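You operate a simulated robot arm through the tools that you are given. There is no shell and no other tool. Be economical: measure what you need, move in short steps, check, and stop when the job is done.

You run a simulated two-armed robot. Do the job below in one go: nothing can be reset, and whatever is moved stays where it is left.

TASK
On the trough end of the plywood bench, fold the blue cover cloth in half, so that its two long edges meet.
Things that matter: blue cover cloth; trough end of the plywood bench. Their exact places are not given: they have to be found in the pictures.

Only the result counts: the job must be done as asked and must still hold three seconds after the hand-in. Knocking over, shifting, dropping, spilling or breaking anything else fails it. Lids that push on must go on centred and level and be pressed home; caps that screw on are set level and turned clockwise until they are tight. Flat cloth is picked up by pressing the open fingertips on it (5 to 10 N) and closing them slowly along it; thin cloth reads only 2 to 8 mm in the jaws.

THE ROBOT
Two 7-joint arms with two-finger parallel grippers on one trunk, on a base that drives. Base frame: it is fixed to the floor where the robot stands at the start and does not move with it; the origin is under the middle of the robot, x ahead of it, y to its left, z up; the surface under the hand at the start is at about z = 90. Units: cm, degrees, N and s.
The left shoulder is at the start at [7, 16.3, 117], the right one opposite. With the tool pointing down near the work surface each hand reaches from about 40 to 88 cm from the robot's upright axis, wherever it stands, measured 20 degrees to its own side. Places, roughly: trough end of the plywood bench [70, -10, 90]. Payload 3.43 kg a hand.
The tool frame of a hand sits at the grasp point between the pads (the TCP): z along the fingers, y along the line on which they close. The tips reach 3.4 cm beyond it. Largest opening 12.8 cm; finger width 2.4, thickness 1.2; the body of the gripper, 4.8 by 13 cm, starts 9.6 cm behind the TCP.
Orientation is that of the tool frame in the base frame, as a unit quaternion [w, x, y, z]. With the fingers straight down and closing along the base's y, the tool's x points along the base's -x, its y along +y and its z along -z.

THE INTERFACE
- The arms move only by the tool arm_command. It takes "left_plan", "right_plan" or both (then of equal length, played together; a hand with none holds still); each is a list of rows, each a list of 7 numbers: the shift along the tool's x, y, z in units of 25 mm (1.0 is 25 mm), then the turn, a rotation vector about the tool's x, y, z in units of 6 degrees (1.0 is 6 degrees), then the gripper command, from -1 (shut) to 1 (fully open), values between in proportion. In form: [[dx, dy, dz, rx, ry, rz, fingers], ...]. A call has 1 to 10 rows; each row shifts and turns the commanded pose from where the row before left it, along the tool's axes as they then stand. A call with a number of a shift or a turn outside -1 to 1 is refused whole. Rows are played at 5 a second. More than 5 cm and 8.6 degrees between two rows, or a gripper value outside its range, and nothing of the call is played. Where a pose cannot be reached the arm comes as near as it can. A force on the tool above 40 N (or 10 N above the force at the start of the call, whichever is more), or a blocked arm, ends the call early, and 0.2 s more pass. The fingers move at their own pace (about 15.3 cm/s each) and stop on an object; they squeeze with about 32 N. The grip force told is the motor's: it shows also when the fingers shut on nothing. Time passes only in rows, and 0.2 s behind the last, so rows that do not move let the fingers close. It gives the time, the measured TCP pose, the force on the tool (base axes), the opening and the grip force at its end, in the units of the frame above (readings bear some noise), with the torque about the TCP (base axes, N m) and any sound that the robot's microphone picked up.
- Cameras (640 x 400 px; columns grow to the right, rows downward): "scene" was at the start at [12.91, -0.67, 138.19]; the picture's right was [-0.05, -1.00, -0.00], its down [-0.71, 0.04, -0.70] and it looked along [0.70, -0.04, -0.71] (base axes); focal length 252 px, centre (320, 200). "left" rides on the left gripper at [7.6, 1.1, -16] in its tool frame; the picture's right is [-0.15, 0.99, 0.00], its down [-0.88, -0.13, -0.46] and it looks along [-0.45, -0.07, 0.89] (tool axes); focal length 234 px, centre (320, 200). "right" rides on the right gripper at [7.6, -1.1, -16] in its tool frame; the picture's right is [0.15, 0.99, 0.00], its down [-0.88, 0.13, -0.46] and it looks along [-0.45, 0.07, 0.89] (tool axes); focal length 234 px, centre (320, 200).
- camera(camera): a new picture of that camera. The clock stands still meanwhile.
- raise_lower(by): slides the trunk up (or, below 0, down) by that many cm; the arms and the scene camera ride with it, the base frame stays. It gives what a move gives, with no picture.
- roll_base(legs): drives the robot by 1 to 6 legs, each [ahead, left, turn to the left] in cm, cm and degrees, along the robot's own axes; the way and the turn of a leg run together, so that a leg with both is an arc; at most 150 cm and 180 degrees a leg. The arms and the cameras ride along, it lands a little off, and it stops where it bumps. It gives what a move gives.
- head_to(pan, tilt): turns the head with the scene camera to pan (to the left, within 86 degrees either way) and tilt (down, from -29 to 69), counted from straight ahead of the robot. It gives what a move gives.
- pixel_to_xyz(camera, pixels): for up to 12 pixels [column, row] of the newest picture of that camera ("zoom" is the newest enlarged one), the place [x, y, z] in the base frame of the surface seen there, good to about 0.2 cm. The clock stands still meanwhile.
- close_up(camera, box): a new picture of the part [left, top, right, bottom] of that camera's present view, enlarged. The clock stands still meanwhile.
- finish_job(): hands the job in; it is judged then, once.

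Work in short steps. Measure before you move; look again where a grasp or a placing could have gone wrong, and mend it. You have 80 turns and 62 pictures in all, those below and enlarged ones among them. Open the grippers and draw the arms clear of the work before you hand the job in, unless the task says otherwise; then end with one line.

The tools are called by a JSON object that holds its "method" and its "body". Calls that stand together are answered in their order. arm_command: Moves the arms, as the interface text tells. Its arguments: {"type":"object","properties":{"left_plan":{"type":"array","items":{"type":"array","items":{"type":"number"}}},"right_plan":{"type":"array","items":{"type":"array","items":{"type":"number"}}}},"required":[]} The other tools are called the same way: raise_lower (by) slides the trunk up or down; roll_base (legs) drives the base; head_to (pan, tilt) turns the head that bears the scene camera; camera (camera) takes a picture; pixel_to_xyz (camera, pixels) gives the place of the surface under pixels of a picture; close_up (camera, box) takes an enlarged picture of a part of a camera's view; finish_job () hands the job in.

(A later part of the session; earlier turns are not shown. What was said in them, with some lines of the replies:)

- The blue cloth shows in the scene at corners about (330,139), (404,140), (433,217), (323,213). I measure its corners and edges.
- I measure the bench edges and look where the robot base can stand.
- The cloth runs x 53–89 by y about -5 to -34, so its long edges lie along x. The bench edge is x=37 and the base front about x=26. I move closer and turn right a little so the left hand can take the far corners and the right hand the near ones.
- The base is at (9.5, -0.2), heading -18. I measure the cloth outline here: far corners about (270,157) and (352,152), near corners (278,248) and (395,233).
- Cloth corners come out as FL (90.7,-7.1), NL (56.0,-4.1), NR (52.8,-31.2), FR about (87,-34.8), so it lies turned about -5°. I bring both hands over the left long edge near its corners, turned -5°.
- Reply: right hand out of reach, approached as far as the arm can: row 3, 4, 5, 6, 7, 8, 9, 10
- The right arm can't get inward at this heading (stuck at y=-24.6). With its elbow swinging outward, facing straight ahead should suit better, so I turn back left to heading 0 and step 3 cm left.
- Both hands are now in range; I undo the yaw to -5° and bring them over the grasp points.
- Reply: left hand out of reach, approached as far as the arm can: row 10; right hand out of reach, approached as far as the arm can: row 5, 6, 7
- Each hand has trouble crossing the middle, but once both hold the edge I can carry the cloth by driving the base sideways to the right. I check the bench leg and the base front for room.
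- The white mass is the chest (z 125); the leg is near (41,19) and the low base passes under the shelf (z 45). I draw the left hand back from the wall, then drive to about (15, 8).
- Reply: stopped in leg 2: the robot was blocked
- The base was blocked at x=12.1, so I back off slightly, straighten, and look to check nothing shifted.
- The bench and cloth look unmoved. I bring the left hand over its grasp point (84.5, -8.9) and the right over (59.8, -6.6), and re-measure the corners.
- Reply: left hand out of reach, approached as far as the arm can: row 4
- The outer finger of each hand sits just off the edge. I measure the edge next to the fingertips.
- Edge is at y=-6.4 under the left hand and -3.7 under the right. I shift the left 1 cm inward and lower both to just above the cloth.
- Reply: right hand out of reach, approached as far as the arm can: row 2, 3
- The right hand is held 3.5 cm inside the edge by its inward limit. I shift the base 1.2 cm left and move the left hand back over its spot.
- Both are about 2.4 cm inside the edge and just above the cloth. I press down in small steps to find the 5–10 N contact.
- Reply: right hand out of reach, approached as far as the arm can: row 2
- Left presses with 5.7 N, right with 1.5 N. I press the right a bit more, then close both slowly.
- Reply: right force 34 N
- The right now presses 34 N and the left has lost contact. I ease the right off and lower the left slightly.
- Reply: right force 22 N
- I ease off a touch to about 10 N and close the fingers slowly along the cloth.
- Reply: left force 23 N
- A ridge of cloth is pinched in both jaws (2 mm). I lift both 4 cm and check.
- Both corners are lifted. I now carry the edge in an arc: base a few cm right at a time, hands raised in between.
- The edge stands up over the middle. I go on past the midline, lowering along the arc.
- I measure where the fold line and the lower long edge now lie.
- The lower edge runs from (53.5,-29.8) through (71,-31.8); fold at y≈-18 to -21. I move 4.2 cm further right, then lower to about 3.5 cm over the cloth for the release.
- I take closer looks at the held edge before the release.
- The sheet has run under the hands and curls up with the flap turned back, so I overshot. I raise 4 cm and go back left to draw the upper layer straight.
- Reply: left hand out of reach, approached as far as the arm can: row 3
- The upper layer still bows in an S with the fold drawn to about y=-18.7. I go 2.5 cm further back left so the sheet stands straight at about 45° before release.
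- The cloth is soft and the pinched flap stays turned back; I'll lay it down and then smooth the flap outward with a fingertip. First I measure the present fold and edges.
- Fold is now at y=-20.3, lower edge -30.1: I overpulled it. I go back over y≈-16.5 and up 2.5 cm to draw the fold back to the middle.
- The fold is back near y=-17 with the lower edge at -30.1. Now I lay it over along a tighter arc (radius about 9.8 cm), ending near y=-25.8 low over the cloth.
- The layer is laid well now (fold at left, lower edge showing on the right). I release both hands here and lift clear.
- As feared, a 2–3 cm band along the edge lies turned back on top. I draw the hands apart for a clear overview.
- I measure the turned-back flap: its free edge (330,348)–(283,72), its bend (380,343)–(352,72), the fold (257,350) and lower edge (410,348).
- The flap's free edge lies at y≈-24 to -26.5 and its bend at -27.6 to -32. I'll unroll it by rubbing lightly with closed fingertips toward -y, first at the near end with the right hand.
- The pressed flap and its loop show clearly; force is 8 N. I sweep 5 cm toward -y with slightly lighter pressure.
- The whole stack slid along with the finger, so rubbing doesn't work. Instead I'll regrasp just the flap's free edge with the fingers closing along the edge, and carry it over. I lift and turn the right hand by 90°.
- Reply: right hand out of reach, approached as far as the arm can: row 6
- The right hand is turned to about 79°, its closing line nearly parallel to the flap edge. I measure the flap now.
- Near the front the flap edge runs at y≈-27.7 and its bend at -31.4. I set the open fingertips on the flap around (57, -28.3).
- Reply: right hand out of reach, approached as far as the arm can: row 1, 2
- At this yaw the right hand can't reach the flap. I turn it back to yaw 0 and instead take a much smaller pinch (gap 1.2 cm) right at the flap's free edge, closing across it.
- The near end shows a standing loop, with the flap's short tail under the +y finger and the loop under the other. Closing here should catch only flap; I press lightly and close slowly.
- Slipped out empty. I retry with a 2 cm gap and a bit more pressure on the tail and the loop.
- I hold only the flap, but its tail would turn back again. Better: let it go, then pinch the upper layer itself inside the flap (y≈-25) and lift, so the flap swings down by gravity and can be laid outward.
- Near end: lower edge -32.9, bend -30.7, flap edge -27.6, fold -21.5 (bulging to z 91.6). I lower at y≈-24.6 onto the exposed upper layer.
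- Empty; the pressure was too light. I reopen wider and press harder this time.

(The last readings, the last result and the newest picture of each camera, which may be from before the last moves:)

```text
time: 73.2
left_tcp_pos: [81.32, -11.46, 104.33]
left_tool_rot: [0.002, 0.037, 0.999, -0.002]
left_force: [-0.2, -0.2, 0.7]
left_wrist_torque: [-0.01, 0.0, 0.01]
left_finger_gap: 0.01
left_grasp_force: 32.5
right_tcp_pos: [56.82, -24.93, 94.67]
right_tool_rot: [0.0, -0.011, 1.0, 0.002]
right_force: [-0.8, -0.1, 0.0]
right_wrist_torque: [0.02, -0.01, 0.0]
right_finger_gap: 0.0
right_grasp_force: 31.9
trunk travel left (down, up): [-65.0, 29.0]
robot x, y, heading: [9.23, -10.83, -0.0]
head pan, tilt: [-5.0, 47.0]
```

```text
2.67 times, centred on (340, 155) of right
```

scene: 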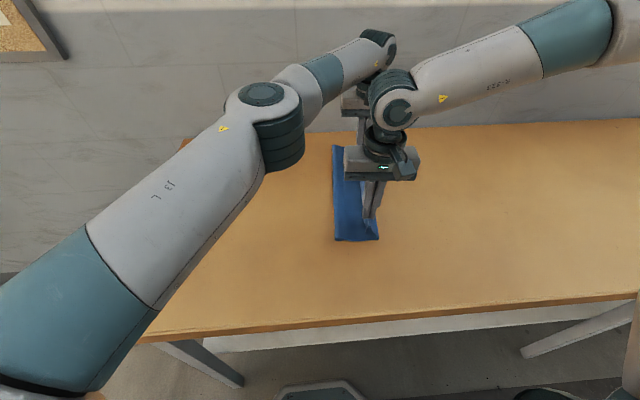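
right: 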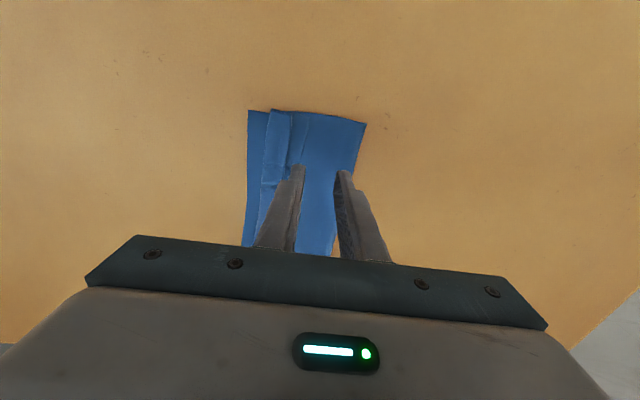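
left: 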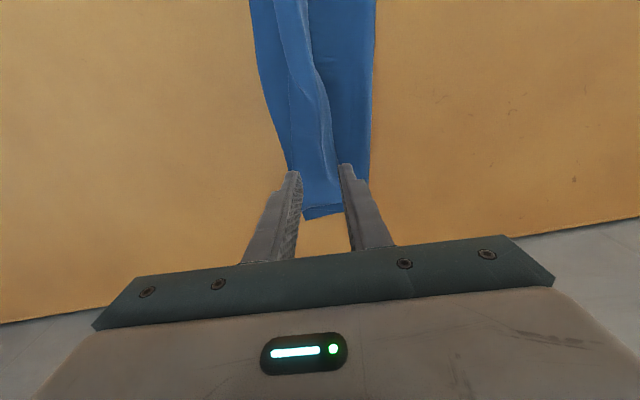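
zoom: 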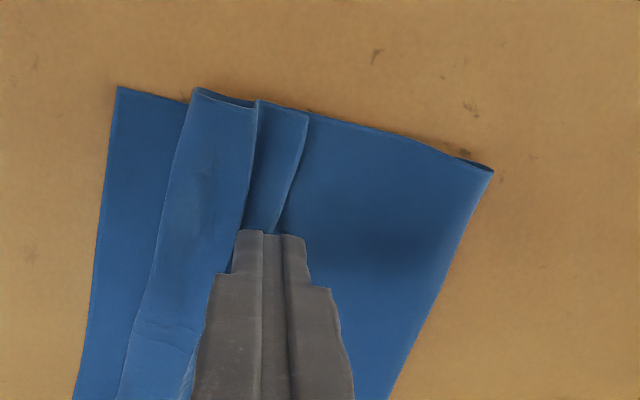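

Still empty and the stack slid a little. The first good grasp had about 20 N during closing, so I shift 1 cm to +y and press harder.

{"method": "arm_command", "body": {"right_plan": [[0, 0.45, 0, 0, 0, 0, -0.6], [0, 0, 0.3, 0, 0, 0, -0.6], [0, 0, 0.2, 0, 0, 0, -0.6], [0, 0, 0.03, 0, 0, 0, -0.6], [0, 0, 0, 0, 0, 0, -0.6]]}}

```text
time: 74.4
left_tcp_pos: [81.29, -11.36, 104.24]
left_tool_rot: [0.003, 0.039, 0.999, -0.001]
left_force: [0.3, -0.5, 0.5]
left_wrist_torque: [0.0, -0.01, 0.0]
left_finger_gap: 0.01
left_grasp_force: 32.0
right_tcp_pos: [56.67, -24.78, 93.82]
right_tool_rot: [0.001, -0.012, 1.0, 0.003]
right_force: [0.5, 0.8, 0.7]
right_wrist_torque: [0.0, -0.01, -0.02]
right_finger_gap: 2.56
right_grasp_force: 0.2
right hand out of reach, approached as far as the arm can: row 1, 3
trunk travel left (down, up): [-65.0, 29.0]
robot x, y, heading: [8.98, -10.47, 0.1]
head pan, tilt: [-5.0, 47.0]
```

The inward limit stops it here; I shift the base 3 cm left and come back to y≈-23.8.

{"method": "arm_command", "body": {"right_plan": [[0, 0, -0.6, 0, 0, 0, -0.6]]}}

{"method": "roll_base", "body": {"legs": [[0, 3, 0]]}}

{"method": "arm_command", "body": {"right_plan": [[0, -0.8, 0, 0, 0, 0, -0.6], [0, 0, 0.3, 0, 0, 0, -0.6], [0, 0, 0.34, 0, 0, 0, -0.6], [0, 0, 0.08, 0, 0, 0, -0.6], [0, 0, 0, 0, 0, 0, -0.6]]}}

{"method": "close_up", "body": {"camera": "right", "box": [220, 80, 460, 230]}}

```text
time: 74.8
left_tcp_pos: [81.36, -11.31, 104.32]
left_tool_rot: [0.002, 0.038, 0.999, -0.003]
left_force: [-0.4, 0.1, 0.5]
left_wrist_torque: [-0.01, 0.02, -0.01]
left_finger_gap: 0.0
left_grasp_force: 31.8
right_tcp_pos: [56.55, -24.65, 95.38]
right_tool_rot: [0.0, -0.012, 1.0, 0.001]
right_force: [-0.6, 0.5, 0.6]
right_wrist_torque: [0.02, -0.02, 0.01]
right_finger_gap: 2.57
right_grasp_force: 0.0
trunk travel left (down, up): [-65.0, 29.0]
robot x, y, heading: [9.21, -10.64, 0.4]
head pan, tilt: [-5.0, 47.0]
```

```text
time: 75.6
left_tcp_pos: [81.35, -8.78, 104.22]
left_tool_rot: [0.002, 0.04, 0.999, -0.002]
left_force: [0.0, -0.5, 0.9]
left_wrist_torque: [0.05, -0.04, 0.03]
left_finger_gap: 0.01
left_grasp_force: 31.6
right_tcp_pos: [56.57, -22.12, 95.36]
right_tool_rot: [0.0, -0.011, 1.0, 0.003]
right_force: [0.0, 0.2, 0.1]
right_wrist_torque: [0.05, -0.03, -0.03]
right_finger_gap: 2.55
right_grasp_force: 0.1
trunk travel left (down, up): [-65.0, 29.0]
robot x, y, heading: [9.36, -7.67, 0.2]
head pan, tilt: [-5.0, 47.0]
```

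```text
time: 76.8
left_tcp_pos: [81.3, -8.36, 104.34]
left_tool_rot: [0.003, 0.039, 0.999, -0.002]
left_force: [-0.2, -0.6, -0.5]
left_wrist_torque: [0.02, -0.03, 0.0]
left_finger_gap: 0.0
left_grasp_force: 31.7
right_tcp_pos: [56.8, -23.78, 93.65]
right_tool_rot: [0.001, -0.011, 1.0, 0.002]
right_force: [0.3, 0.4, 8.7]
right_wrist_torque: [-0.16, -0.03, 0.0]
right_finger_gap: 2.51
right_grasp_force: 0.0
trunk travel left (down, up): [-65.0, 29.0]
robot x, y, heading: [9.11, -7.43, -0.2]
head pan, tilt: [-5.0, 47.0]
```

```text
2.67 times, centred on (340, 155) of right
```

zoom: 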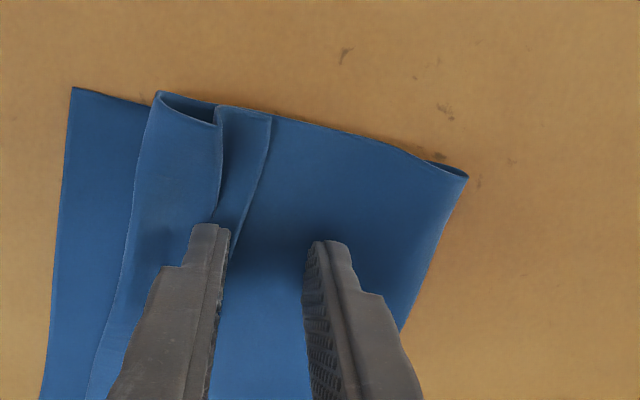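

The -y finger sits on the flap's tail; I shift 0.7 cm further to +y, press to about 15 N and close.

{"method": "arm_command", "body": {"right_plan": [[0, 0, -0.3, 0, 0, 0, -0.6], [0, 0.28, 0, 0, 0, 0, -0.6], [0, 0, 0.3, 0, 0, 0, -0.6], [0, 0, 0.05, 0, 0, 0, -0.6], [0, 0, 0, 0, 0, 0, -0.6]]}}

{"method": "arm_command", "body": {"right_plan": [[0, 0, 0.01, 0, 0, 0, -0.64], [0, 0, 0, 0, 0, 0, -0.69], [0, 0, 0, 0, 0, 0, -0.74], [0, 0, 0, 0, 0, 0, -0.79], [0, 0, 0, 0, 0, 0, -0.84], [0, 0, 0, 0, 0, 0, -0.9], [0, 0, 0, 0, 0, 0, -0.95], [0, 0, 0, 0, 0, 0, -1], [0, 0, 0, 0, 0, 0, -1], [0, 0, -0.4, 0, 0, 0, -1]]}}

```text
time: 78.0
left_tcp_pos: [81.32, -8.55, 104.49]
left_tool_rot: [0.002, 0.04, 0.999, -0.002]
left_force: [-1.2, -0.2, -0.4]
left_wrist_torque: [-0.01, -0.03, -0.03]
left_finger_gap: 0.0
left_grasp_force: 32.0
right_tcp_pos: [56.6, -23.19, 93.72]
right_tool_rot: [0.002, -0.01, 1.0, 0.002]
right_force: [3.1, -2.5, 25.2]
right_wrist_torque: [-0.6, -0.03, 0.08]
right_finger_gap: 2.66
right_grasp_force: 0.7
trunk travel left (down, up): [-65.0, 29.0]
robot x, y, heading: [9.05, -8.12, 0.2]
head pan, tilt: [-5.0, 47.0]
```

```text
time: 79.1
left_tcp_pos: [81.14, -8.54, 104.3]
left_tool_rot: [0.004, 0.04, 0.999, -0.001]
left_force: [-0.5, 0.6, 0.8]
left_wrist_torque: [0.03, 0.04, -0.02]
left_finger_gap: 0.01
left_grasp_force: 31.9
right_tcp_pos: [56.56, -23.15, 93.68]
right_tool_rot: [0.002, -0.011, 1.0, 0.001]
right_force: [-5.3, 1.1, 19.0]
right_wrist_torque: [-0.2, 0.22, -0.08]
right_finger_gap: 0.96
right_grasp_force: 0.0
trunk travel left (down, up): [-65.0, 29.0]
robot x, y, heading: [9.31, -8.0, 0.2]
head pan, tilt: [-5.0, 47.0]
stopped in row 5 (right hand): the force on the tool passed its limit at 43 N (the readings are from after the stop); the commanded pose is now the measured one
```

The force limit stopped it half closed (gap 1 cm, 19 N). I finish closing and lift slightly to see.

{"method": "arm_command", "body": {"right_plan": [[0, 0, -0.02, 0, 0, 0, -0.88], [0, 0, 0, 0, 0, 0, -0.92], [0, 0, 0, 0, 0, 0, -0.96], [0, 0, 0, 0, 0, 0, -1], [0, 0, 0, 0, 0, 0, -1], [0, 0, -0.5, 0, 0, 0, -1], [0, 0, -0.3, 0, 0, 0, -1]]}}

{"method": "close_up", "body": {"camera": "right", "box": [220, 80, 460, 230]}}

```text
time: 80.7
left_tcp_pos: [81.25, -8.44, 104.34]
left_tool_rot: [0.003, 0.039, 0.999, -0.002]
left_force: [0.2, -0.7, 0.8]
left_wrist_torque: [0.0, 0.0, -0.02]
left_finger_gap: 0.01
left_grasp_force: 32.1
right_tcp_pos: [56.62, -23.14, 95.53]
right_tool_rot: [0.002, -0.011, 1.0, 0.0]
right_force: [-0.7, -0.3, 0.5]
right_wrist_torque: [0.05, -0.01, 0.0]
right_finger_gap: 0.16
right_grasp_force: 31.6
trunk travel left (down, up): [-65.0, 29.0]
robot x, y, heading: [9.0, -7.9, 0.2]
head pan, tilt: [-5.0, 47.0]
```

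```text
2.67 times, centred on (340, 155) of right
```

zoom: 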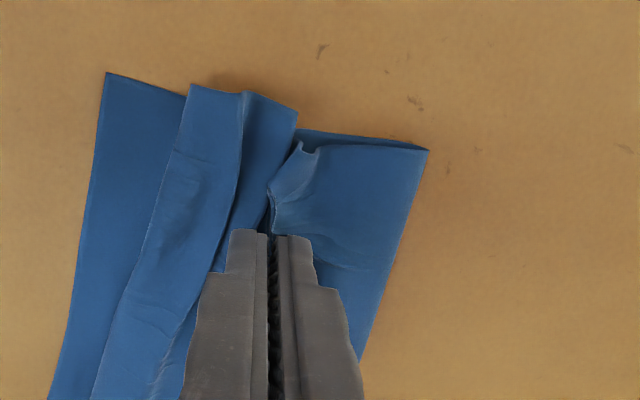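

Gap 0.16 cm means just the upper layer is pinched. I lift it 6 cm so the flap can fall free, and look.

{"method": "arm_command", "body": {"right_plan": [[0, 0, -0.6, 0, 0, 0, -1], [0, 0, -0.6, 0, 0, 0, -1], [0, 0, -0.6, 0, 0, 0, -1], [0, 0, -0.6, 0, 0, 0, -1], [0, 0, 0, 0, 0, 0, -1], [0, 0, 0, 0, 0, 0, -1], [0, 0, 0, 0, 0, 0, -1]]}}

{"method": "camera", "body": {"camera": "right"}}

{"method": "close_up", "body": {"camera": "scene", "box": [280, 125, 440, 255]}}

```text
time: 82.3
left_tcp_pos: [81.26, -8.62, 104.37]
left_tool_rot: [0.002, 0.039, 0.999, -0.002]
left_force: [-0.2, 0.5, 0.3]
left_wrist_torque: [-0.01, 0.0, -0.02]
left_finger_gap: 0.0
left_grasp_force: 32.2
right_tcp_pos: [56.69, -23.26, 101.58]
right_tool_rot: [0.0, -0.01, 1.0, 0.001]
right_force: [-0.3, 0.6, 0.3]
right_wrist_torque: [0.01, 0.01, 0.01]
right_finger_gap: 0.14
right_grasp_force: 32.0
trunk travel left (down, up): [-65.0, 29.0]
robot x, y, heading: [8.89, -7.82, 0.1]
head pan, tilt: [-5.0, 47.0]
```

```text
14 pictures are left
```

right: 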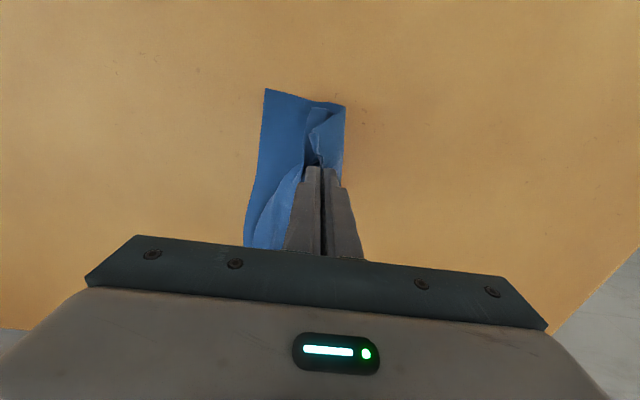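

```text
3.08 times, centred on (360, 190) of scene
```

zoom: 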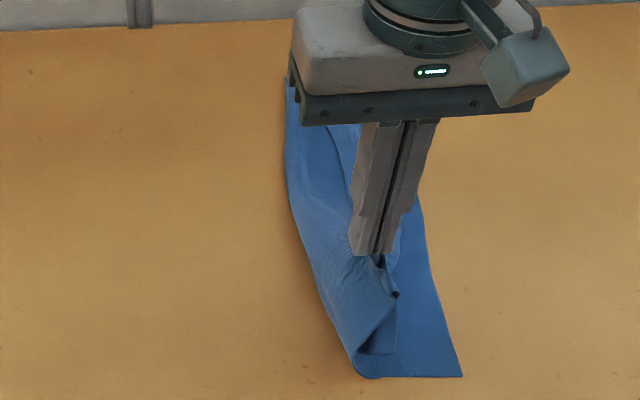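

The flap seems to hang down now at (395,350). I measure it against the lower edge and the fold.

{"method": "pixel_to_xyz", "body": {"camera": "zoom", "pixels": [[388, 348], [394, 320], [459, 374], [358, 372], [365, 350], [378, 265], [398, 292], [288, 80]]}}

{"method": "close_up", "body": {"camera": "right", "box": [220, 70, 400, 190]}}

```text
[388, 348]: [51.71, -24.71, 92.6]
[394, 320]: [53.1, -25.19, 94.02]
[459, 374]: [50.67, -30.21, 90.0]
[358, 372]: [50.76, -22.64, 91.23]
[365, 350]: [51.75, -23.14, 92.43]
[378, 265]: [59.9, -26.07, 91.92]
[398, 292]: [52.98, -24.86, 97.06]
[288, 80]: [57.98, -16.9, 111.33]
```

```text
3.33 times, centred on (310, 130) of right
```

zoom: 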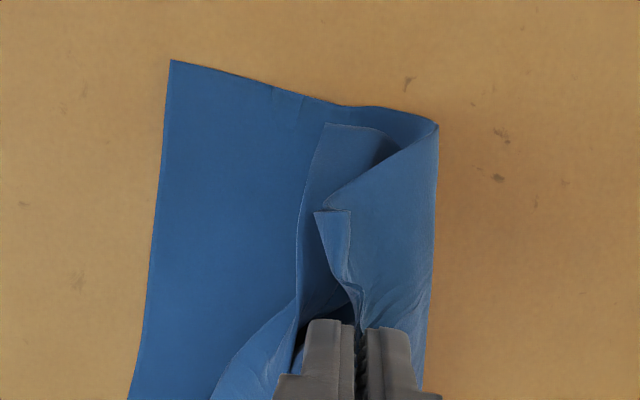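

The near end of the flap is unrolled and hangs with its corner at (51.7,-24.7, z 92.6); the lower edge is at y≈-30.2. I carry it 5 cm to -y, then lay it down while moving back +y.

{"method": "arm_command", "body": {"right_plan": [[0, -0.5, 0, 0, 0, 0, -1], [0, -0.5, 0, 0, 0, 0, -1], [0, -0.5, 0, 0, 0, 0, -1], [0, -0.5, 0, 0, 0, 0, -1], [0, 0, 0.5, 0, 0, 0, -1], [0, 0, 0.5, 0, 0, 0, -1], [0, 0.4, 0.5, 0, 0, 0, -1], [0, 0.4, 0.5, 0, 0, 0, -1], [0, 0.4, 0.5, 0, 0, 0, -1], [0, 0.4, 0.4, 0, 0, 0, -1]]}}

{"method": "close_up", "body": {"camera": "right", "box": [200, 70, 440, 220]}}

```text
time: 84.5
left_tcp_pos: [81.39, -8.46, 104.24]
left_tool_rot: [0.002, 0.039, 0.999, -0.002]
left_force: [0.5, -0.5, 0.1]
left_wrist_torque: [0.02, 0.0, -0.02]
left_finger_gap: 0.01
left_grasp_force: 31.6
right_tcp_pos: [56.85, -24.31, 94.06]
right_tool_rot: [0.001, -0.011, 1.0, 0.0]
right_force: [-0.8, 0.5, 0.8]
right_wrist_torque: [-0.02, 0.05, -0.01]
right_finger_gap: 0.14
right_grasp_force: 31.6
trunk travel left (down, up): [-65.0, 29.0]
robot x, y, heading: [9.42, -7.93, 0.2]
head pan, tilt: [-5.0, 47.0]
```

```text
2.67 times, centred on (320, 145) of right
```

zoom: 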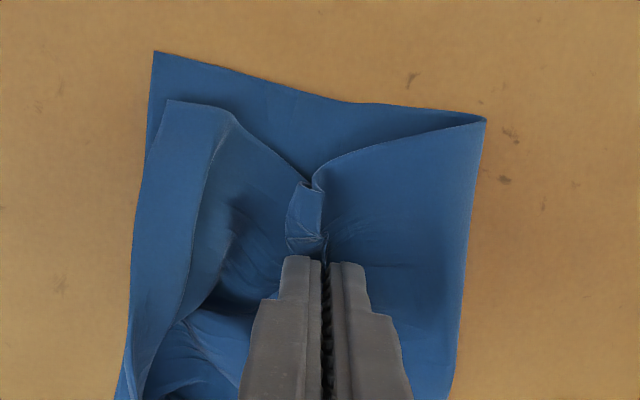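

The near part now lies unrolled with its edge close to the lower edge. I release and lift the right hand away, and view the whole.

{"method": "arm_command", "body": {"right_plan": [[0, 0, 0, 0, 0, 0, -0.8], [0, 0, 0, 0, 0, 0, -0.6], [0, 0, -0.6, 0, 0, 0, -0.6], [0, 0, -1, 0, 0, 0, -0.6], [0, -1, -1, 0, 0, 0, -0.6], [0, -1, -0.5, 0, 0, 0, -0.8], [0, -1, 0, 0, 0, 0, -1], [0, -1, 0, 0, 0, 0, -1], [0, -1, 0, 0, 0, 0, -1], [0, -1, 0, 0, 0, 0, -1]]}}

{"method": "close_up", "body": {"camera": "scene", "box": [280, 125, 440, 255]}}

```text
time: 86.7
left_tcp_pos: [81.32, -8.53, 104.31]
left_tool_rot: [0.002, 0.04, 0.999, -0.002]
left_force: [-1.2, -0.3, -0.9]
left_wrist_torque: [0.0, -0.03, 0.01]
left_finger_gap: 0.0
left_grasp_force: 32.2
right_tcp_pos: [57.11, -39.42, 102.12]
right_tool_rot: [0.0, -0.011, 1.0, 0.002]
right_force: [0.4, -0.4, -0.6]
right_wrist_torque: [-0.01, 0.0, -0.01]
right_finger_gap: 0.03
right_grasp_force: 31.6
trunk travel left (down, up): [-65.0, 29.0]
robot x, y, heading: [9.27, -7.79, 0.3]
head pan, tilt: [-5.0, 47.0]
```

```text
3.08 times, centred on (360, 190) of scene
```

zoom: 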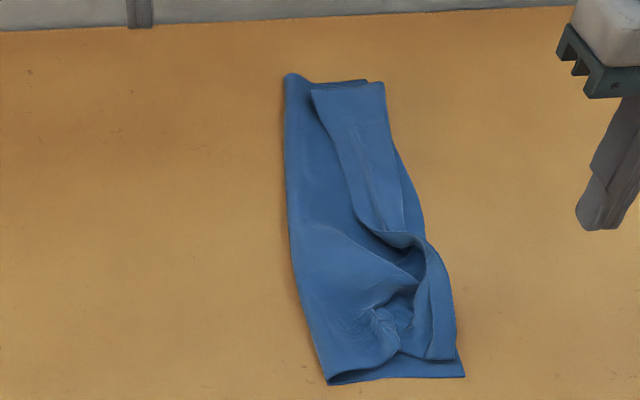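

The near third is right; the flap is still turned back beyond about (400,235). I measure the far part for the left hand.

{"method": "pixel_to_xyz", "body": {"camera": "zoom", "pixels": [[315, 95], [330, 130], [350, 180], [382, 85], [395, 150], [408, 200], [286, 85], [288, 150], [291, 210], [424, 225], [455, 355], [462, 374]]}}

```text
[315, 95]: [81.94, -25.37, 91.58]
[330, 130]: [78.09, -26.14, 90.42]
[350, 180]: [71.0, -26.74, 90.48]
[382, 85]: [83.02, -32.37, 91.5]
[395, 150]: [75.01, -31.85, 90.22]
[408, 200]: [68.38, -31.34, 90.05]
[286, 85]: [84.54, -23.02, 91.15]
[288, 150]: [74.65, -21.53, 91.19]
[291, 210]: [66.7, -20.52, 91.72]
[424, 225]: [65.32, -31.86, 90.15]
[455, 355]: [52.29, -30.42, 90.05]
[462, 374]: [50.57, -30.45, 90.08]
```

The far end is at x≈85: fold y≈-22, flap edge -26, bend -32. I bring the left hand over the exposed upper layer at (77, -23.6).

{"method": "arm_command", "body": {"left_plan": [[0.17, -0.88, 0, 0, 0, 0, -0.6], [0.17, -0.88, 0, 0, 0, 0, -0.6], [0.17, -0.88, 0, 0, 0, 0, -0.6], [0.17, -0.88, 0, 0, 0, 0, -0.6], [0.17, -0.88, 0.2, 0, 0, 0, -0.6], [0.17, -0.88, 0.5, 0, 0, 0, -0.6], [0.17, -0.88, 0.9, 0, 0, 0, -0.6], [0, 0, 1, 0, 0, 0, -0.6], [0, 0, 0.9, 0, 0, 0, -0.6], [0, 0, 0.5, 0, 0, 0, -0.6]]}}

{"method": "close_up", "body": {"camera": "left", "box": [200, 70, 440, 220]}}

```text
time: 88.9
left_tcp_pos: [77.17, -23.75, 94.5]
left_tool_rot: [0.002, 0.038, 0.999, -0.002]
left_force: [0.4, 0.5, 0.4]
left_wrist_torque: [0.0, -0.02, -0.02]
left_finger_gap: 2.58
left_grasp_force: 0.0
right_tcp_pos: [57.13, -39.2, 102.18]
right_tool_rot: [0.001, -0.011, 1.0, 0.001]
right_force: [0.3, 0.7, -0.1]
right_wrist_torque: [0.0, -0.03, -0.04]
right_finger_gap: 0.0
right_grasp_force: 31.9
trunk travel left (down, up): [-65.0, 29.0]
robot x, y, heading: [9.39, -7.88, 0.3]
head pan, tilt: [-5.0, 47.0]
```

```text
2.67 times, centred on (320, 145) of left
```

zoom: 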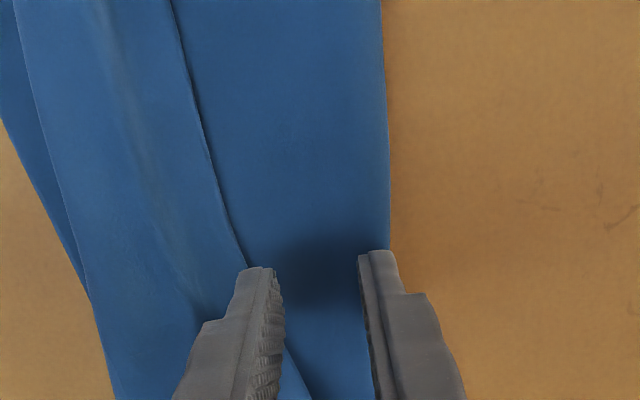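

I shift 2.3 cm toward the robot where more of the upper layer is exposed, then press and close as before.

{"method": "arm_command", "body": {"left_plan": [[0.9, 0, 0, 0, 0, 0, -0.6], [0, 0, 0.27, 0, 0, 0, -0.6], [0, 0, 0.08, 0, 0, 0, -0.6], [0, 0, 0, 0, 0, 0, -0.6]]}}

```text
time: 89.9
left_tcp_pos: [75.03, -23.61, 93.7]
left_tool_rot: [0.003, 0.039, 0.999, -0.003]
left_force: [0.0, -0.9, 7.9]
left_wrist_torque: [-0.09, -0.01, 0.06]
left_finger_gap: 2.56
left_grasp_force: 0.1
right_tcp_pos: [57.08, -39.32, 102.03]
right_tool_rot: [0.001, -0.01, 1.0, 0.0]
right_force: [0.6, -0.5, 0.2]
right_wrist_torque: [0.02, 0.02, -0.02]
right_finger_gap: 0.0
right_grasp_force: 31.6
trunk travel left (down, up): [-65.0, 29.0]
robot x, y, heading: [9.17, -7.66, 0.3]
head pan, tilt: [-5.0, 47.0]
```

{"method": "arm_command", "body": {"left_plan": [[0, 0, 0.06, 0, 0, 0, -0.64], [0, 0, 0, 0, 0, 0, -0.69], [0, 0, 0, 0, 0, 0, -0.75], [0, 0, 0, 0, 0, 0, -0.81], [0, 0, 0, 0, 0, 0, -0.87], [0, 0, 0, 0, 0, 0, -0.93], [0, 0, 0, 0, 0, 0, -1], [0, 0, 0, 0, 0, 0, -1], [0, 0, -0.4, 0, 0, 0, -1], [0, 0, -0.3, 0, 0, 0, -1]]}}

```text
time: 92.1
left_tcp_pos: [74.89, -23.56, 95.09]
left_tool_rot: [0.003, 0.038, 0.999, -0.002]
left_force: [-0.2, 0.0, -0.6]
left_wrist_torque: [-0.04, -0.03, 0.0]
left_finger_gap: 0.18
left_grasp_force: 32.2
right_tcp_pos: [57.02, -39.38, 102.08]
right_tool_rot: [0.0, -0.01, 1.0, 0.0]
right_force: [0.3, -0.2, -0.4]
right_wrist_torque: [0.04, -0.02, 0.04]
right_finger_gap: 0.0
right_grasp_force: 32.2
trunk travel left (down, up): [-65.0, 29.0]
robot x, y, heading: [9.13, -7.87, 0.2]
head pan, tilt: [-5.0, 47.0]
```

One layer is pinched (0.18 cm). I lift 7 cm, shifting 1 cm to -y, and let the flap fall.

{"method": "arm_command", "body": {"left_plan": [[0, -0.1, -0.7, 0, 0, 0, -1], [0, -0.1, -0.7, 0, 0, 0, -1], [0, -0.1, -0.7, 0, 0, 0, -1], [0, -0.1, -0.7, 0, 0, 0, -1], [0, 0, 0, 0, 0, 0, -1], [0, 0, 0, 0, 0, 0, -1], [0, 0, 0, 0, 0, 0, -1]]}}

{"method": "close_up", "body": {"camera": "scene", "box": [280, 125, 440, 255]}}

```text
time: 93.7
left_tcp_pos: [74.95, -24.5, 102.06]
left_tool_rot: [0.003, 0.039, 0.999, -0.002]
left_force: [-0.4, -0.5, -0.3]
left_wrist_torque: [-0.02, 0.01, -0.03]
left_finger_gap: 0.18
left_grasp_force: 32.0
right_tcp_pos: [57.0, -39.25, 102.0]
right_tool_rot: [0.001, -0.01, 1.0, -0.001]
right_force: [0.8, 0.5, 0.1]
right_wrist_torque: [0.0, 0.0, -0.01]
right_finger_gap: 0.01
right_grasp_force: 32.5
trunk travel left (down, up): [-65.0, 29.0]
robot x, y, heading: [9.0, -8.01, 0.1]
head pan, tilt: [-5.0, 47.0]
```

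```text
3.08 times, centred on (360, 190) of scene
```

zoom: 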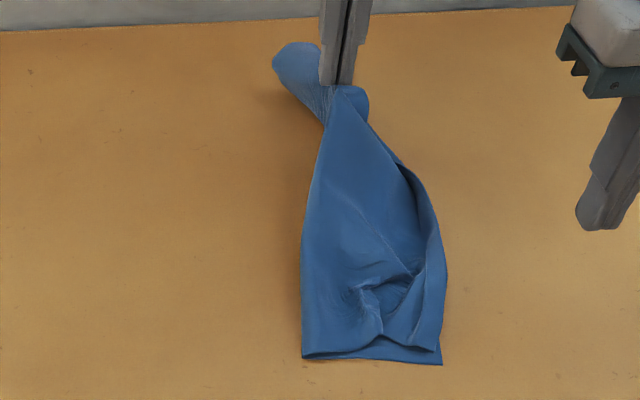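

The far end is up and the long edges seem together up to mid-length. I look from the left hand's camera before laying it down.

{"method": "camera", "body": {"camera": "left"}}

{"method": "pixel_to_xyz", "body": {"camera": "scene", "pixels": [[360, 161], [359, 157], [337, 143], [332, 147], [373, 180], [384, 208], [386, 243], [341, 243]]}}

```text
7 pictures are left
```

left: 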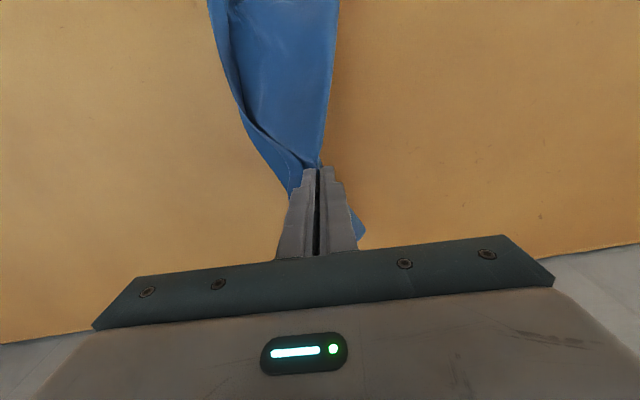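

```text
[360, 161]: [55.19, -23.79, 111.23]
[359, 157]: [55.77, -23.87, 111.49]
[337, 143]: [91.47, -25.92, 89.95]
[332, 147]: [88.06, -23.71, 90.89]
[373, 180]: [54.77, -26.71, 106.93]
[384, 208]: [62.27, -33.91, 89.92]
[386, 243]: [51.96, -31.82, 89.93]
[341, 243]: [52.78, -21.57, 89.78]
```

{"method": "pixel_to_xyz", "body": {"camera": "left", "pixels": [[245, 115], [258, 125], [285, 185], [297, 165], [238, 60], [220, 40], [330, 80], [357, 232], [270, 145], [212, 10], [232, 15], [362, 238]]}}

{"method": "close_up", "body": {"camera": "left", "box": [200, 0, 380, 250]}}

```text
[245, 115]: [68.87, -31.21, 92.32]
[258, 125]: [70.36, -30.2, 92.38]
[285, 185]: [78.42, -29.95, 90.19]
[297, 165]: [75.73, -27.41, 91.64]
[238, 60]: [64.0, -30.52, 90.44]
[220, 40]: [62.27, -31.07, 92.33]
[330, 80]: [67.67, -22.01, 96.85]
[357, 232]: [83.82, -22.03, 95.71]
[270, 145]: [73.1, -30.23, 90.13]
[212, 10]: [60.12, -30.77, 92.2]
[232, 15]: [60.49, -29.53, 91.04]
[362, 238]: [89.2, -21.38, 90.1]
```

```text
1.60 times, centred on (290, 125) of left
```

zoom: 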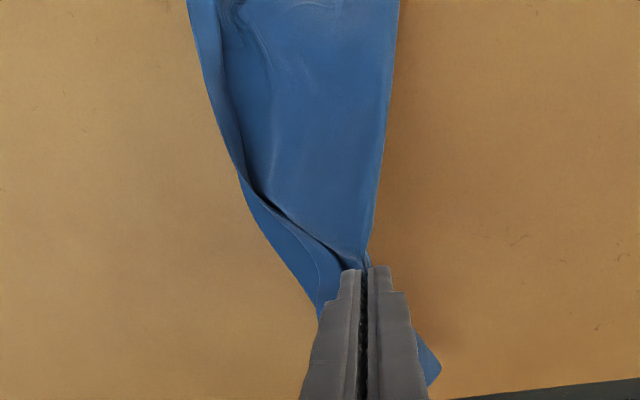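

The upper edge now runs at y≈-30 to -31 along with the lower edge. I lay the far part down, moving +y while lowering, then release.

{"method": "arm_command", "body": {"left_plan": [[0, 0.1, 0.6, 0, 0, 0, -1], [0, 0.3, 0.6, 0, 0, 0, -1], [0, 0.4, 0.6, 0, 0, 0, -1], [0, 0.5, 0.6, 0, 0, 0, -1], [0, 0.5, 0.5, 0, 0, 0, -1], [0, 0.5, 0.3, 0, 0, 0, -1], [0, 0, 0, 0, 0, 0, -1]]}}

{"method": "camera", "body": {"camera": "left"}}

```text
time: 95.3
left_tcp_pos: [75.48, -18.77, 94.1]
left_tool_rot: [0.003, 0.039, 0.999, -0.001]
left_force: [0.3, -0.6, 1.0]
left_wrist_torque: [-0.01, 0.0, -0.03]
left_finger_gap: 0.19
left_grasp_force: 32.2
right_tcp_pos: [57.14, -39.43, 101.94]
right_tool_rot: [0.001, -0.011, 1.0, 0.001]
right_force: [0.4, -0.1, -0.3]
right_wrist_torque: [0.04, -0.02, 0.01]
right_finger_gap: 0.03
right_grasp_force: 32.2
trunk travel left (down, up): [-65.0, 29.0]
robot x, y, heading: [9.11, -8.14, 0.2]
head pan, tilt: [-5.0, 47.0]
```

```text
5 pictures are left
```

left: 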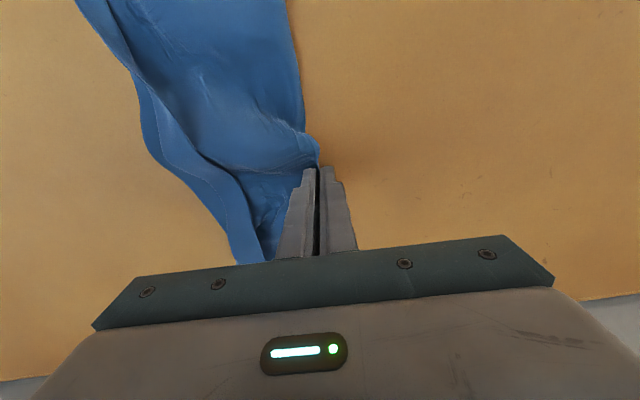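

The cloth is laid with its edges near each other. I release the left hand, lift and draw it away to +y, then look from the scene camera.

{"method": "arm_command", "body": {"left_plan": [[0, 0, 0, 0, 0, 0, -0.8], [0, 0, 0, 0, 0, 0, -0.6], [0, 0, -0.6, 0, 0, 0, -0.6], [0, 0, -1, 0, 0, 0, -0.6], [0, 1, -1, 0, 0, 0, -0.8], [0, 1, -1, 0, 0, 0, -1], [0, 1, 0, 0, 0, 0, -1], [0, 1, 0, 0, 0, 0, -1], [0, 1, 0, 0, 0, 0, -1], [0, 1, 0, 0, 0, 0, -1]]}}

{"method": "close_up", "body": {"camera": "scene", "box": [290, 125, 430, 255]}}

{"method": "pixel_to_xyz", "body": {"camera": "zoom", "pixels": [[300, 100], [300, 200], [300, 300]]}}

```text
time: 97.5
left_tcp_pos: [76.57, -3.79, 103.14]
left_tool_rot: [0.002, 0.039, 0.999, -0.003]
left_force: [0.1, -0.2, -0.9]
left_wrist_torque: [-0.02, -0.02, 0.03]
left_finger_gap: 0.0
left_grasp_force: 31.5
right_tcp_pos: [57.25, -39.21, 102.12]
right_tool_rot: [0.001, -0.011, 1.0, -0.001]
right_force: [-0.8, 0.7, 0.4]
right_wrist_torque: [-0.05, -0.02, 0.03]
right_finger_gap: 0.0
right_grasp_force: 32.2
trunk travel left (down, up): [-65.0, 29.0]
robot x, y, heading: [9.63, -8.15, 0.3]
head pan, tilt: [-5.0, 47.0]
```

```text
3.08 times, centred on (360, 190) of scene
```

zoom: 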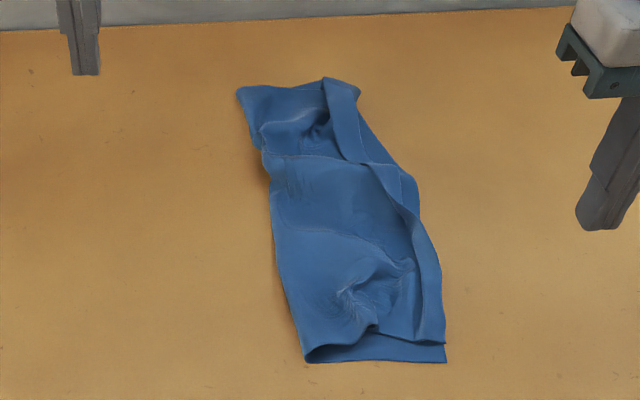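

```text
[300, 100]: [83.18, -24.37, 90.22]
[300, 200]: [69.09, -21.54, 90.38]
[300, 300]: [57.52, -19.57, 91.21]
```

Mid and near parts are good; at the far end a band (322,80)–(360,95) tapering to about (385,190) still looks turned back. I measure it.

{"method": "pixel_to_xyz", "body": {"camera": "zoom", "pixels": [[240, 92], [252, 120], [268, 165], [322, 84], [356, 95], [338, 110], [352, 155], [375, 140], [385, 185], [415, 190], [443, 355], [442, 340]]}}

```text
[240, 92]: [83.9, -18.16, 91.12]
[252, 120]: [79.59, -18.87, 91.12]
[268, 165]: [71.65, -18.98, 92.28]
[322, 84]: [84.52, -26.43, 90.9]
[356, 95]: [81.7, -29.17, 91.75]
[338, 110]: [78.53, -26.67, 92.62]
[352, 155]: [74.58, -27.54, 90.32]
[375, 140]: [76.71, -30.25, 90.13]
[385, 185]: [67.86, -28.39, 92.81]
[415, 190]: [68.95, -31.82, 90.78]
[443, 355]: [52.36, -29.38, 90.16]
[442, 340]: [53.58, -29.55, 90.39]
```

The far end fold is at y≈-18 and the band there is a 3 cm flap (edge -26.5, bend -29.5). I repeat the trick: left hand to (80, -23.5) on the upper layer.

{"method": "arm_command", "body": {"left_plan": [[-0.25, -0.96, 0, 0, 0, 0, -0.6], [-0.25, -0.96, 0, 0, 0, 0, -0.6], [-0.25, -0.96, 0, 0, 0, 0, -0.6], [-0.25, -0.96, 0, 0, 0, 0, -0.6], [-0.25, -0.96, 0, 0, 0, 0, -0.6], [-0.25, -0.96, 0.2, 0, 0, 0, -0.6], [-0.25, -0.96, 0.5, 0, 0, 0, -0.6], [-0.25, -0.96, 0.9, 0, 0, 0, -0.6], [0, 0, 1, 0, 0, 0, -0.6], [0, 0, 0.8, 0, 0, 0, -0.6]]}}

{"method": "arm_command", "body": {"left_plan": [[0, 0, 0.12, 0, 0, 0, -0.6], [0, 0, 0.1, 0, 0, 0, -0.6], [0, 0, 0, 0, 0, 0, -0.6]]}}

```text
time: 99.7
left_tcp_pos: [80.0, -23.36, 94.5]
left_tool_rot: [0.003, 0.039, 0.999, -0.003]
left_force: [0.6, -0.1, 0.3]
left_wrist_torque: [-0.02, -0.02, 0.0]
left_finger_gap: 2.55
left_grasp_force: 0.0
right_tcp_pos: [57.18, -39.32, 101.9]
right_tool_rot: [0.001, -0.011, 1.0, 0.001]
right_force: [0.4, -1.0, 0.9]
right_wrist_torque: [-0.01, -0.02, -0.01]
right_finger_gap: 0.02
right_grasp_force: 32.1
trunk travel left (down, up): [-65.0, 29.0]
robot x, y, heading: [9.41, -7.66, 0.2]
head pan, tilt: [-5.0, 47.0]
```

```text
time: 100.5
left_tcp_pos: [79.99, -23.38, 94.05]
left_tool_rot: [0.002, 0.039, 0.999, -0.003]
left_force: [-0.7, -0.5, 0.2]
left_wrist_torque: [0.01, -0.01, 0.02]
left_finger_gap: 2.55
left_grasp_force: 0.1
right_tcp_pos: [57.09, -39.29, 102.09]
right_tool_rot: [0.0, -0.01, 1.0, 0.001]
right_force: [-0.2, 0.0, 0.1]
right_wrist_torque: [0.02, -0.03, -0.01]
right_finger_gap: 0.02
right_grasp_force: 32.4
trunk travel left (down, up): [-65.0, 29.0]
robot x, y, heading: [9.24, -7.73, 0.2]
head pan, tilt: [-5.0, 47.0]
```

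{"method": "arm_command", "body": {"left_plan": [[0, 0, 0.12, 0, 0, 0, -0.6], [0, 0, 0.1, 0, 0, 0, -0.6], [0, 0, 0, 0, 0, 0, -0.6]]}}

```text
time: 101.3
left_tcp_pos: [80.0, -23.47, 93.68]
left_tool_rot: [0.003, 0.039, 0.999, -0.002]
left_force: [0.6, 0.4, 6.5]
left_wrist_torque: [0.06, -0.01, 0.01]
left_finger_gap: 2.54
left_grasp_force: 0.1
right_tcp_pos: [57.17, -39.38, 102.13]
right_tool_rot: [0.001, -0.011, 1.0, 0.0]
right_force: [-0.3, -0.3, -0.9]
right_wrist_torque: [-0.02, 0.02, 0.02]
right_finger_gap: 0.0
right_grasp_force: 32.2
trunk travel left (down, up): [-65.0, 29.0]
robot x, y, heading: [9.24, -7.93, 0.3]
head pan, tilt: [-5.0, 47.0]
```

Contact at 6.5 N; I press slightly more, close slowly and lift a little to check the gap.

{"method": "arm_command", "body": {"left_plan": [[0, 0, 0.06, 0, 0, 0, -0.64], [0, 0, 0, 0, 0, 0, -0.69], [0, 0, 0, 0, 0, 0, -0.75], [0, 0, 0, 0, 0, 0, -0.81], [0, 0, 0, 0, 0, 0, -0.87], [0, 0, 0, 0, 0, 0, -0.93], [0, 0, 0, 0, 0, 0, -1], [0, 0, 0, 0, 0, 0, -1], [0, 0, -0.4, 0, 0, 0, -1], [0, 0, -0.3, 0, 0, 0, -1]]}}

```text
time: 103.5
left_tcp_pos: [79.8, -23.32, 95.12]
left_tool_rot: [0.002, 0.04, 0.999, -0.001]
left_force: [0.3, 0.7, 0.3]
left_wrist_torque: [0.01, -0.02, -0.01]
left_finger_gap: 0.22
left_grasp_force: 31.7
right_tcp_pos: [57.03, -39.3, 102.08]
right_tool_rot: [0.0, -0.011, 1.0, 0.0]
right_force: [-0.6, -0.1, -0.5]
right_wrist_torque: [0.01, 0.0, 0.01]
right_finger_gap: 0.0
right_grasp_force: 32.7
trunk travel left (down, up): [-65.0, 29.0]
robot x, y, heading: [9.28, -7.96, 0.3]
head pan, tilt: [-5.0, 47.0]
```

Pinched (0.22 cm). I lift 7 cm, let the flap fall, then shift the base 5 cm right to bring the hanging edge over the lower edge.

{"method": "arm_command", "body": {"left_plan": [[0, 0, -0.7, 0, 0, 0, -1], [0, 0, -0.7, 0, 0, 0, -1], [0, 0, -0.7, 0, 0, 0, -1], [0, 0, -0.7, 0, 0, 0, -1], [0, 0, 0, 0, 0, 0, -1], [0, 0, 0, 0, 0, 0, -1], [0, 0, 0, 0, 0, 0, -1]]}}

{"method": "roll_base", "body": {"legs": [[-0.2, -5, 0]]}}

{"method": "close_up", "body": {"camera": "left", "box": [200, 0, 440, 250]}}

{"method": "pixel_to_xyz", "body": {"camera": "left", "pixels": [[300, 100]]}}

```text
time: 105.1
left_tcp_pos: [79.9, -23.43, 102.04]
left_tool_rot: [0.003, 0.039, 0.999, -0.002]
left_force: [-0.1, 0.0, -0.3]
left_wrist_torque: [0.0, -0.01, 0.0]
left_finger_gap: 0.22
left_grasp_force: 32.2
right_tcp_pos: [57.19, -39.26, 102.06]
right_tool_rot: [0.001, -0.011, 1.0, 0.0]
right_force: [0.3, -0.1, -0.2]
right_wrist_torque: [-0.02, -0.02, 0.03]
right_finger_gap: 0.01
right_grasp_force: 32.1
trunk travel left (down, up): [-65.0, 29.0]
robot x, y, heading: [9.05, -8.14, 0.4]
head pan, tilt: [-5.0, 47.0]
```

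```text
time: 106.0
left_tcp_pos: [79.78, -28.12, 102.14]
left_tool_rot: [0.003, 0.038, 0.999, -0.003]
left_force: [-0.9, -0.2, 0.2]
left_wrist_torque: [-0.02, 0.0, 0.05]
left_finger_gap: 0.22
left_grasp_force: 32.1
right_tcp_pos: [56.96, -43.94, 102.09]
right_tool_rot: [0.002, -0.012, 1.0, 0.0]
right_force: [-0.9, -0.3, -0.4]
right_wrist_torque: [-0.01, 0.0, 0.02]
right_finger_gap: 0.0
right_grasp_force: 32.4
trunk travel left (down, up): [-65.0, 29.0]
robot x, y, heading: [8.79, -12.9, 0.3]
head pan, tilt: [-5.0, 47.0]
```

```text
1.60 times, centred on (320, 125) of left
```

zoom: 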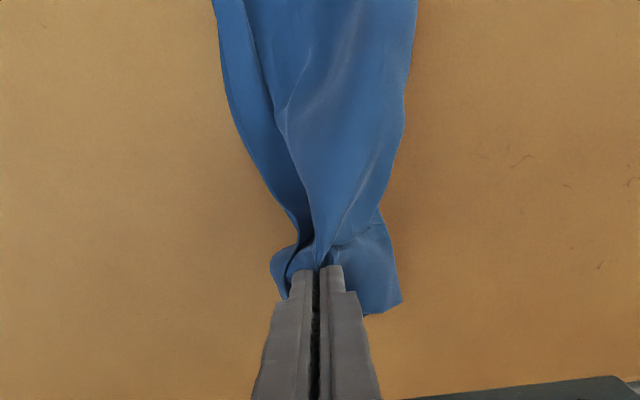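

```text
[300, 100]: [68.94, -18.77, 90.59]
```

I check the heights along the outer edges in this picture.

{"method": "pixel_to_xyz", "body": {"camera": "zoom", "pixels": [[275, 268], [286, 292], [292, 262], [240, 130], [228, 80], [285, 180], [265, 90], [250, 50], [398, 290], [370, 305], [300, 240], [310, 258]]}}

```text
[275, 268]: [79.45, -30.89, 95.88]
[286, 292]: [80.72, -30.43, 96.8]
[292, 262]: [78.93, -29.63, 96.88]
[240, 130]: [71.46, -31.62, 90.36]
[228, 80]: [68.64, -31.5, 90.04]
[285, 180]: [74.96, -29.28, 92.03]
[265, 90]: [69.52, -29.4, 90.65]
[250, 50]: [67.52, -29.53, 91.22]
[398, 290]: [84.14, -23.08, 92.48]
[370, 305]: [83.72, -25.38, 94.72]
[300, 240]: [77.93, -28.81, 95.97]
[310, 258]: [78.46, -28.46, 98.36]
```

I lay the far end down: straight down 2.5 cm, then lowering while moving 4.6 cm back to +y, and release.

{"method": "arm_command", "body": {"left_plan": [[0, 0, 0.5, 0, 0, 0, -1], [0, 0, 0.5, 0, 0, 0, -1], [0, 0.37, 0.43, 0, 0, 0, -1], [0, 0.37, 0.43, 0, 0, 0, -1], [0, 0.37, 0.43, 0, 0, 0, -1], [0, 0.37, 0.43, 0, 0, 0, -1], [0, 0.37, 0.4, 0, 0, 0, -1], [0, 0, 0, 0, 0, 0, -1]]}}

{"method": "arm_command", "body": {"left_plan": [[0, 0, 0, 0, 0, 0, -0.8], [0, 0, 0, 0, 0, 0, -0.6], [0, 0, -0.6, 0, 0, 0, -0.6], [0, 0, -1, 0, 0, 0, -0.6], [0, 1, -1, 0, 0, 0, -0.8], [0, 1, -1, 0, 0, 0, -1], [0, 1, 0, 0, 0, 0, -1], [0, 1, 0, 0, 0, 0, -1], [0, 1, 0, 0, 0, 0, -1], [0, 1, 0, 0, 0, 0, -1]]}}

{"method": "close_up", "body": {"camera": "scene", "box": [290, 125, 430, 255]}}

```text
time: 107.8
left_tcp_pos: [80.04, -23.72, 94.15]
left_tool_rot: [0.002, 0.039, 0.999, -0.002]
left_force: [0.1, 0.0, 0.6]
left_wrist_torque: [0.0, 0.04, 0.06]
left_finger_gap: 0.23
left_grasp_force: 31.6
right_tcp_pos: [57.08, -44.23, 102.04]
right_tool_rot: [0.001, -0.012, 1.0, 0.0]
right_force: [0.7, -0.1, 0.6]
right_wrist_torque: [0.01, 0.0, 0.0]
right_finger_gap: 0.0
right_grasp_force: 31.9
trunk travel left (down, up): [-65.0, 29.0]
robot x, y, heading: [8.92, -13.2, 0.2]
head pan, tilt: [-5.0, 47.0]
```

```text
time: 110.0
left_tcp_pos: [81.28, -8.52, 103.18]
left_tool_rot: [0.003, 0.039, 0.999, -0.002]
left_force: [0.3, -0.4, 0.2]
left_wrist_torque: [-0.01, -0.04, 0.02]
left_finger_gap: 0.02
left_grasp_force: 32.3
right_tcp_pos: [56.94, -44.1, 102.09]
right_tool_rot: [0.001, -0.011, 1.0, 0.0]
right_force: [-0.2, 0.6, 0.5]
right_wrist_torque: [-0.02, -0.01, 0.03]
right_finger_gap: 0.0
right_grasp_force: 32.3
trunk travel left (down, up): [-65.0, 29.0]
robot x, y, heading: [9.12, -12.41, 0.2]
head pan, tilt: [-5.0, 47.0]
```

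```text
3.08 times, centred on (360, 190) of scene
5 turns are left
```

zoom: 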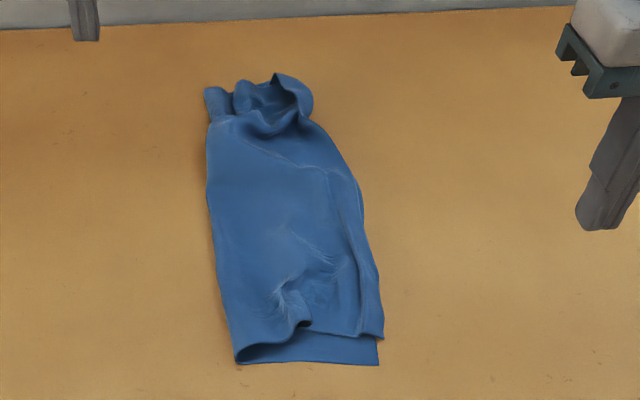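

The edges meet along most of the length; only the far end is bunched. I measure that end to see whether one gentle smoothing stroke is sensible.

{"method": "pixel_to_xyz", "body": {"camera": "zoom", "pixels": [[208, 92], [240, 90], [275, 78], [308, 92], [308, 110], [265, 125], [285, 100], [340, 170], [360, 190], [210, 150], [383, 335], [377, 360]]}}

```text
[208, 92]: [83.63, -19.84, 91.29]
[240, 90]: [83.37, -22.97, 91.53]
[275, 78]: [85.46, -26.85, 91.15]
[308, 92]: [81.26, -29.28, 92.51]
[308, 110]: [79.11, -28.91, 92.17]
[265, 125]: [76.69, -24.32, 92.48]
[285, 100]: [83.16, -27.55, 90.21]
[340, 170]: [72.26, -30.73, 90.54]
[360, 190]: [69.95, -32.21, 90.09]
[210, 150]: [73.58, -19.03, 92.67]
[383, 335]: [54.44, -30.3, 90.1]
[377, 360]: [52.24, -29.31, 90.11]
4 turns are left
```

Near corners meet within 2 cm; the far end has an upstanding ridge near (76.7,-24.3) and a slightly turned corner. I make one light stroke with the left fingertips, 1 cm above the bench, pushing the ridge out toward the far corner, then retreat and open both hands.

{"method": "arm_command", "body": {"left_plan": [[0.257, -0.88, 0, 0, 0, 0, -1], [0.257, -0.88, 0, 0, 0, 0, -1], [0.257, -0.88, 0, 0, 0, 0, -1], [0.257, -0.88, 0, 0, 0, 0, -1], [0.257, -0.88, 0, 0, 0, 0, -1], [0.257, -0.88, 0, 0, 0, 0, -1], [0.257, -0.88, 0.3, 0, 0, 0, -1], [0, 0, 1, 0, 0, 0, -1], [0, 0, 1, 0, 0, 0, -1], [0, 0, 1, 0, 0, 0, -1]]}}

{"method": "arm_command", "body": {"left_plan": [[0, 0, 0.25, 0, 0, 0, -1], [-0.36, -0.3, 0, 0, 0, 0, -1], [-0.36, -0.3, 0, 0, 0, 0, -1], [-0.36, -0.3, 0, 0, 0, 0, -1], [-0.36, -0.3, 0, 0, 0, 0, -1], [-0.36, -0.3, 0, 0, 0, 0, -1], [-0.3, -0.2, 0, 0, 0, 0, -1], [0, 0, -0.8, 0, 0, 0, -1], [0, 0, -1, 0, 0, 0, -1], [0, 0, -1, 0, 0, 0, -1]]}}

{"method": "arm_command", "body": {"left_plan": [[0, 1, -1, 0, 0, 0, -1], [0, 1, 0, 0, 0, 0, -1], [0, 1, 0, 0, 0, 0, -1], [0, 1, 0, 0, 0, 0, -1], [0, 1, 0, 0, 0, 0, 0], [0, 1, 0, 0, 0, 0, 1], [0, 1, 0, 0, 0, 0, 1], [0, 0, 0, 0, 0, 0, 1]], "right_plan": [[0, 0, -1, 0, 0, 0, -1], [0, -1, 0, 0, 0, 0, -1], [0, -1, 0, 0, 0, 0, -1], [0, -1, 0, 0, 0, 0, 0], [0, 0, 0, 0, 0, 0, 1], [0, 0, 0, 0, 0, 0, 1], [0, 0, 0, 0, 0, 0, 1], [0, 0, 0, 0, 0, 0, 1]]}}

{"method": "close_up", "body": {"camera": "scene", "box": [270, 125, 430, 255]}}

```text
time: 112.2
left_tcp_pos: [75.65, -23.7, 94.97]
left_tool_rot: [0.002, 0.038, 0.999, -0.002]
left_force: [0.6, 1.4, 0.2]
left_wrist_torque: [0.0, 0.0, -0.01]
left_finger_gap: 0.01
left_grasp_force: 32.1
right_tcp_pos: [57.07, -44.11, 102.11]
right_tool_rot: [0.0, -0.012, 1.0, -0.001]
right_force: [1.4, 0.1, -0.3]
right_wrist_torque: [0.03, 0.01, 0.02]
right_finger_gap: 0.01
right_grasp_force: 32.6
trunk travel left (down, up): [-65.0, 29.0]
robot x, y, heading: [8.93, -12.84, 0.3]
head pan, tilt: [-5.0, 47.0]
```

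```text
time: 114.4
left_tcp_pos: [80.41, -28.38, 101.51]
left_tool_rot: [0.002, 0.039, 0.999, -0.002]
left_force: [-0.5, -0.3, 1.2]
left_wrist_torque: [-0.01, 0.0, 0.01]
left_finger_gap: 0.02
left_grasp_force: 32.0
right_tcp_pos: [56.79, -44.29, 102.01]
right_tool_rot: [0.0, -0.012, 1.0, 0.001]
right_force: [-0.2, 0.3, -1.2]
right_wrist_torque: [0.01, -0.03, 0.0]
right_finger_gap: 0.02
right_grasp_force: 32.5
trunk travel left (down, up): [-65.0, 29.0]
robot x, y, heading: [8.97, -12.68, 0.2]
head pan, tilt: [-5.0, 47.0]
```

```text
time: 116.2
left_tcp_pos: [81.97, -10.95, 104.02]
left_tool_rot: [0.003, 0.038, 0.999, -0.002]
left_force: [-0.2, -0.7, 0.4]
left_wrist_torque: [0.0, -0.01, -0.03]
left_finger_gap: 12.82
left_grasp_force: 0.0
right_tcp_pos: [57.06, -51.85, 104.5]
right_tool_rot: [0.001, -0.012, 1.0, 0.0]
right_force: [0.2, -0.1, 0.7]
right_wrist_torque: [0.04, 0.01, 0.03]
right_finger_gap: 12.82
right_grasp_force: 0.1
trunk travel left (down, up): [-65.0, 29.0]
robot x, y, heading: [8.98, -12.75, 0.4]
head pan, tilt: [-5.0, 47.0]
```

```text
3.08 times, centred on (350, 190) of scene
3 turns are left
```

zoom: 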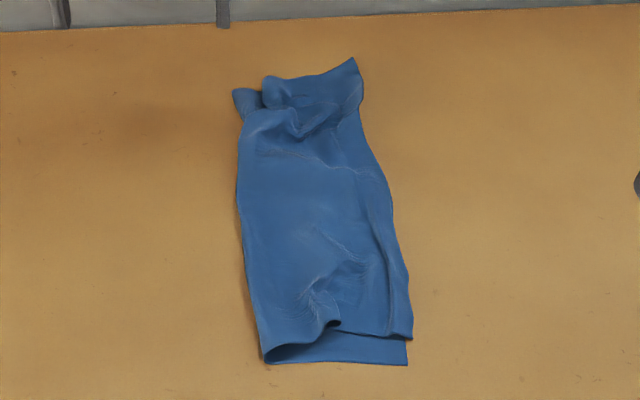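

The stroke opened the far corner out to (355,65), and the long edges now lie together. I draw the left hand fully clear, then hand in.

{"method": "arm_command", "body": {"left_plan": [[0, 1, -0.5, 0, 0, 0, 1], [0, 1, 0, 0, 0, 0, 1], [0, 1, 0, 0, 0, 0, 1], [0, 1, 0, 0, 0, 0, 1], [0, 0, 0, 0, 0, 0, 1]]}}

{"method": "finish_job", "body": {}}

```text
time: 117.4
left_tcp_pos: [82.65, -0.96, 105.12]
left_tool_rot: [0.003, 0.038, 0.999, -0.001]
left_force: [-0.5, 0.4, -1.1]
left_wrist_torque: [0.05, 0.0, 0.01]
left_finger_gap: 12.8
left_grasp_force: 0.1
right_tcp_pos: [57.11, -51.85, 104.51]
right_tool_rot: [0.002, -0.011, 1.0, 0.0]
right_force: [0.2, 0.2, 0.0]
right_wrist_torque: [-0.01, 0.0, -0.01]
right_finger_gap: 12.8
right_grasp_force: 0.0
trunk travel left (down, up): [-65.0, 29.0]
robot x, y, heading: [8.86, -12.69, 0.3]
head pan, tilt: [-5.0, 47.0]
```

```text
The job is handed in.
```

The blue cloth is folded in half on the trough end. Its long edges meet along most of their length, and the near corners were within about 2 cm when last measured. The far end is still wrinkled and I did not measure it after the last stroke. Both hands are open and clear, and the job is handed in.
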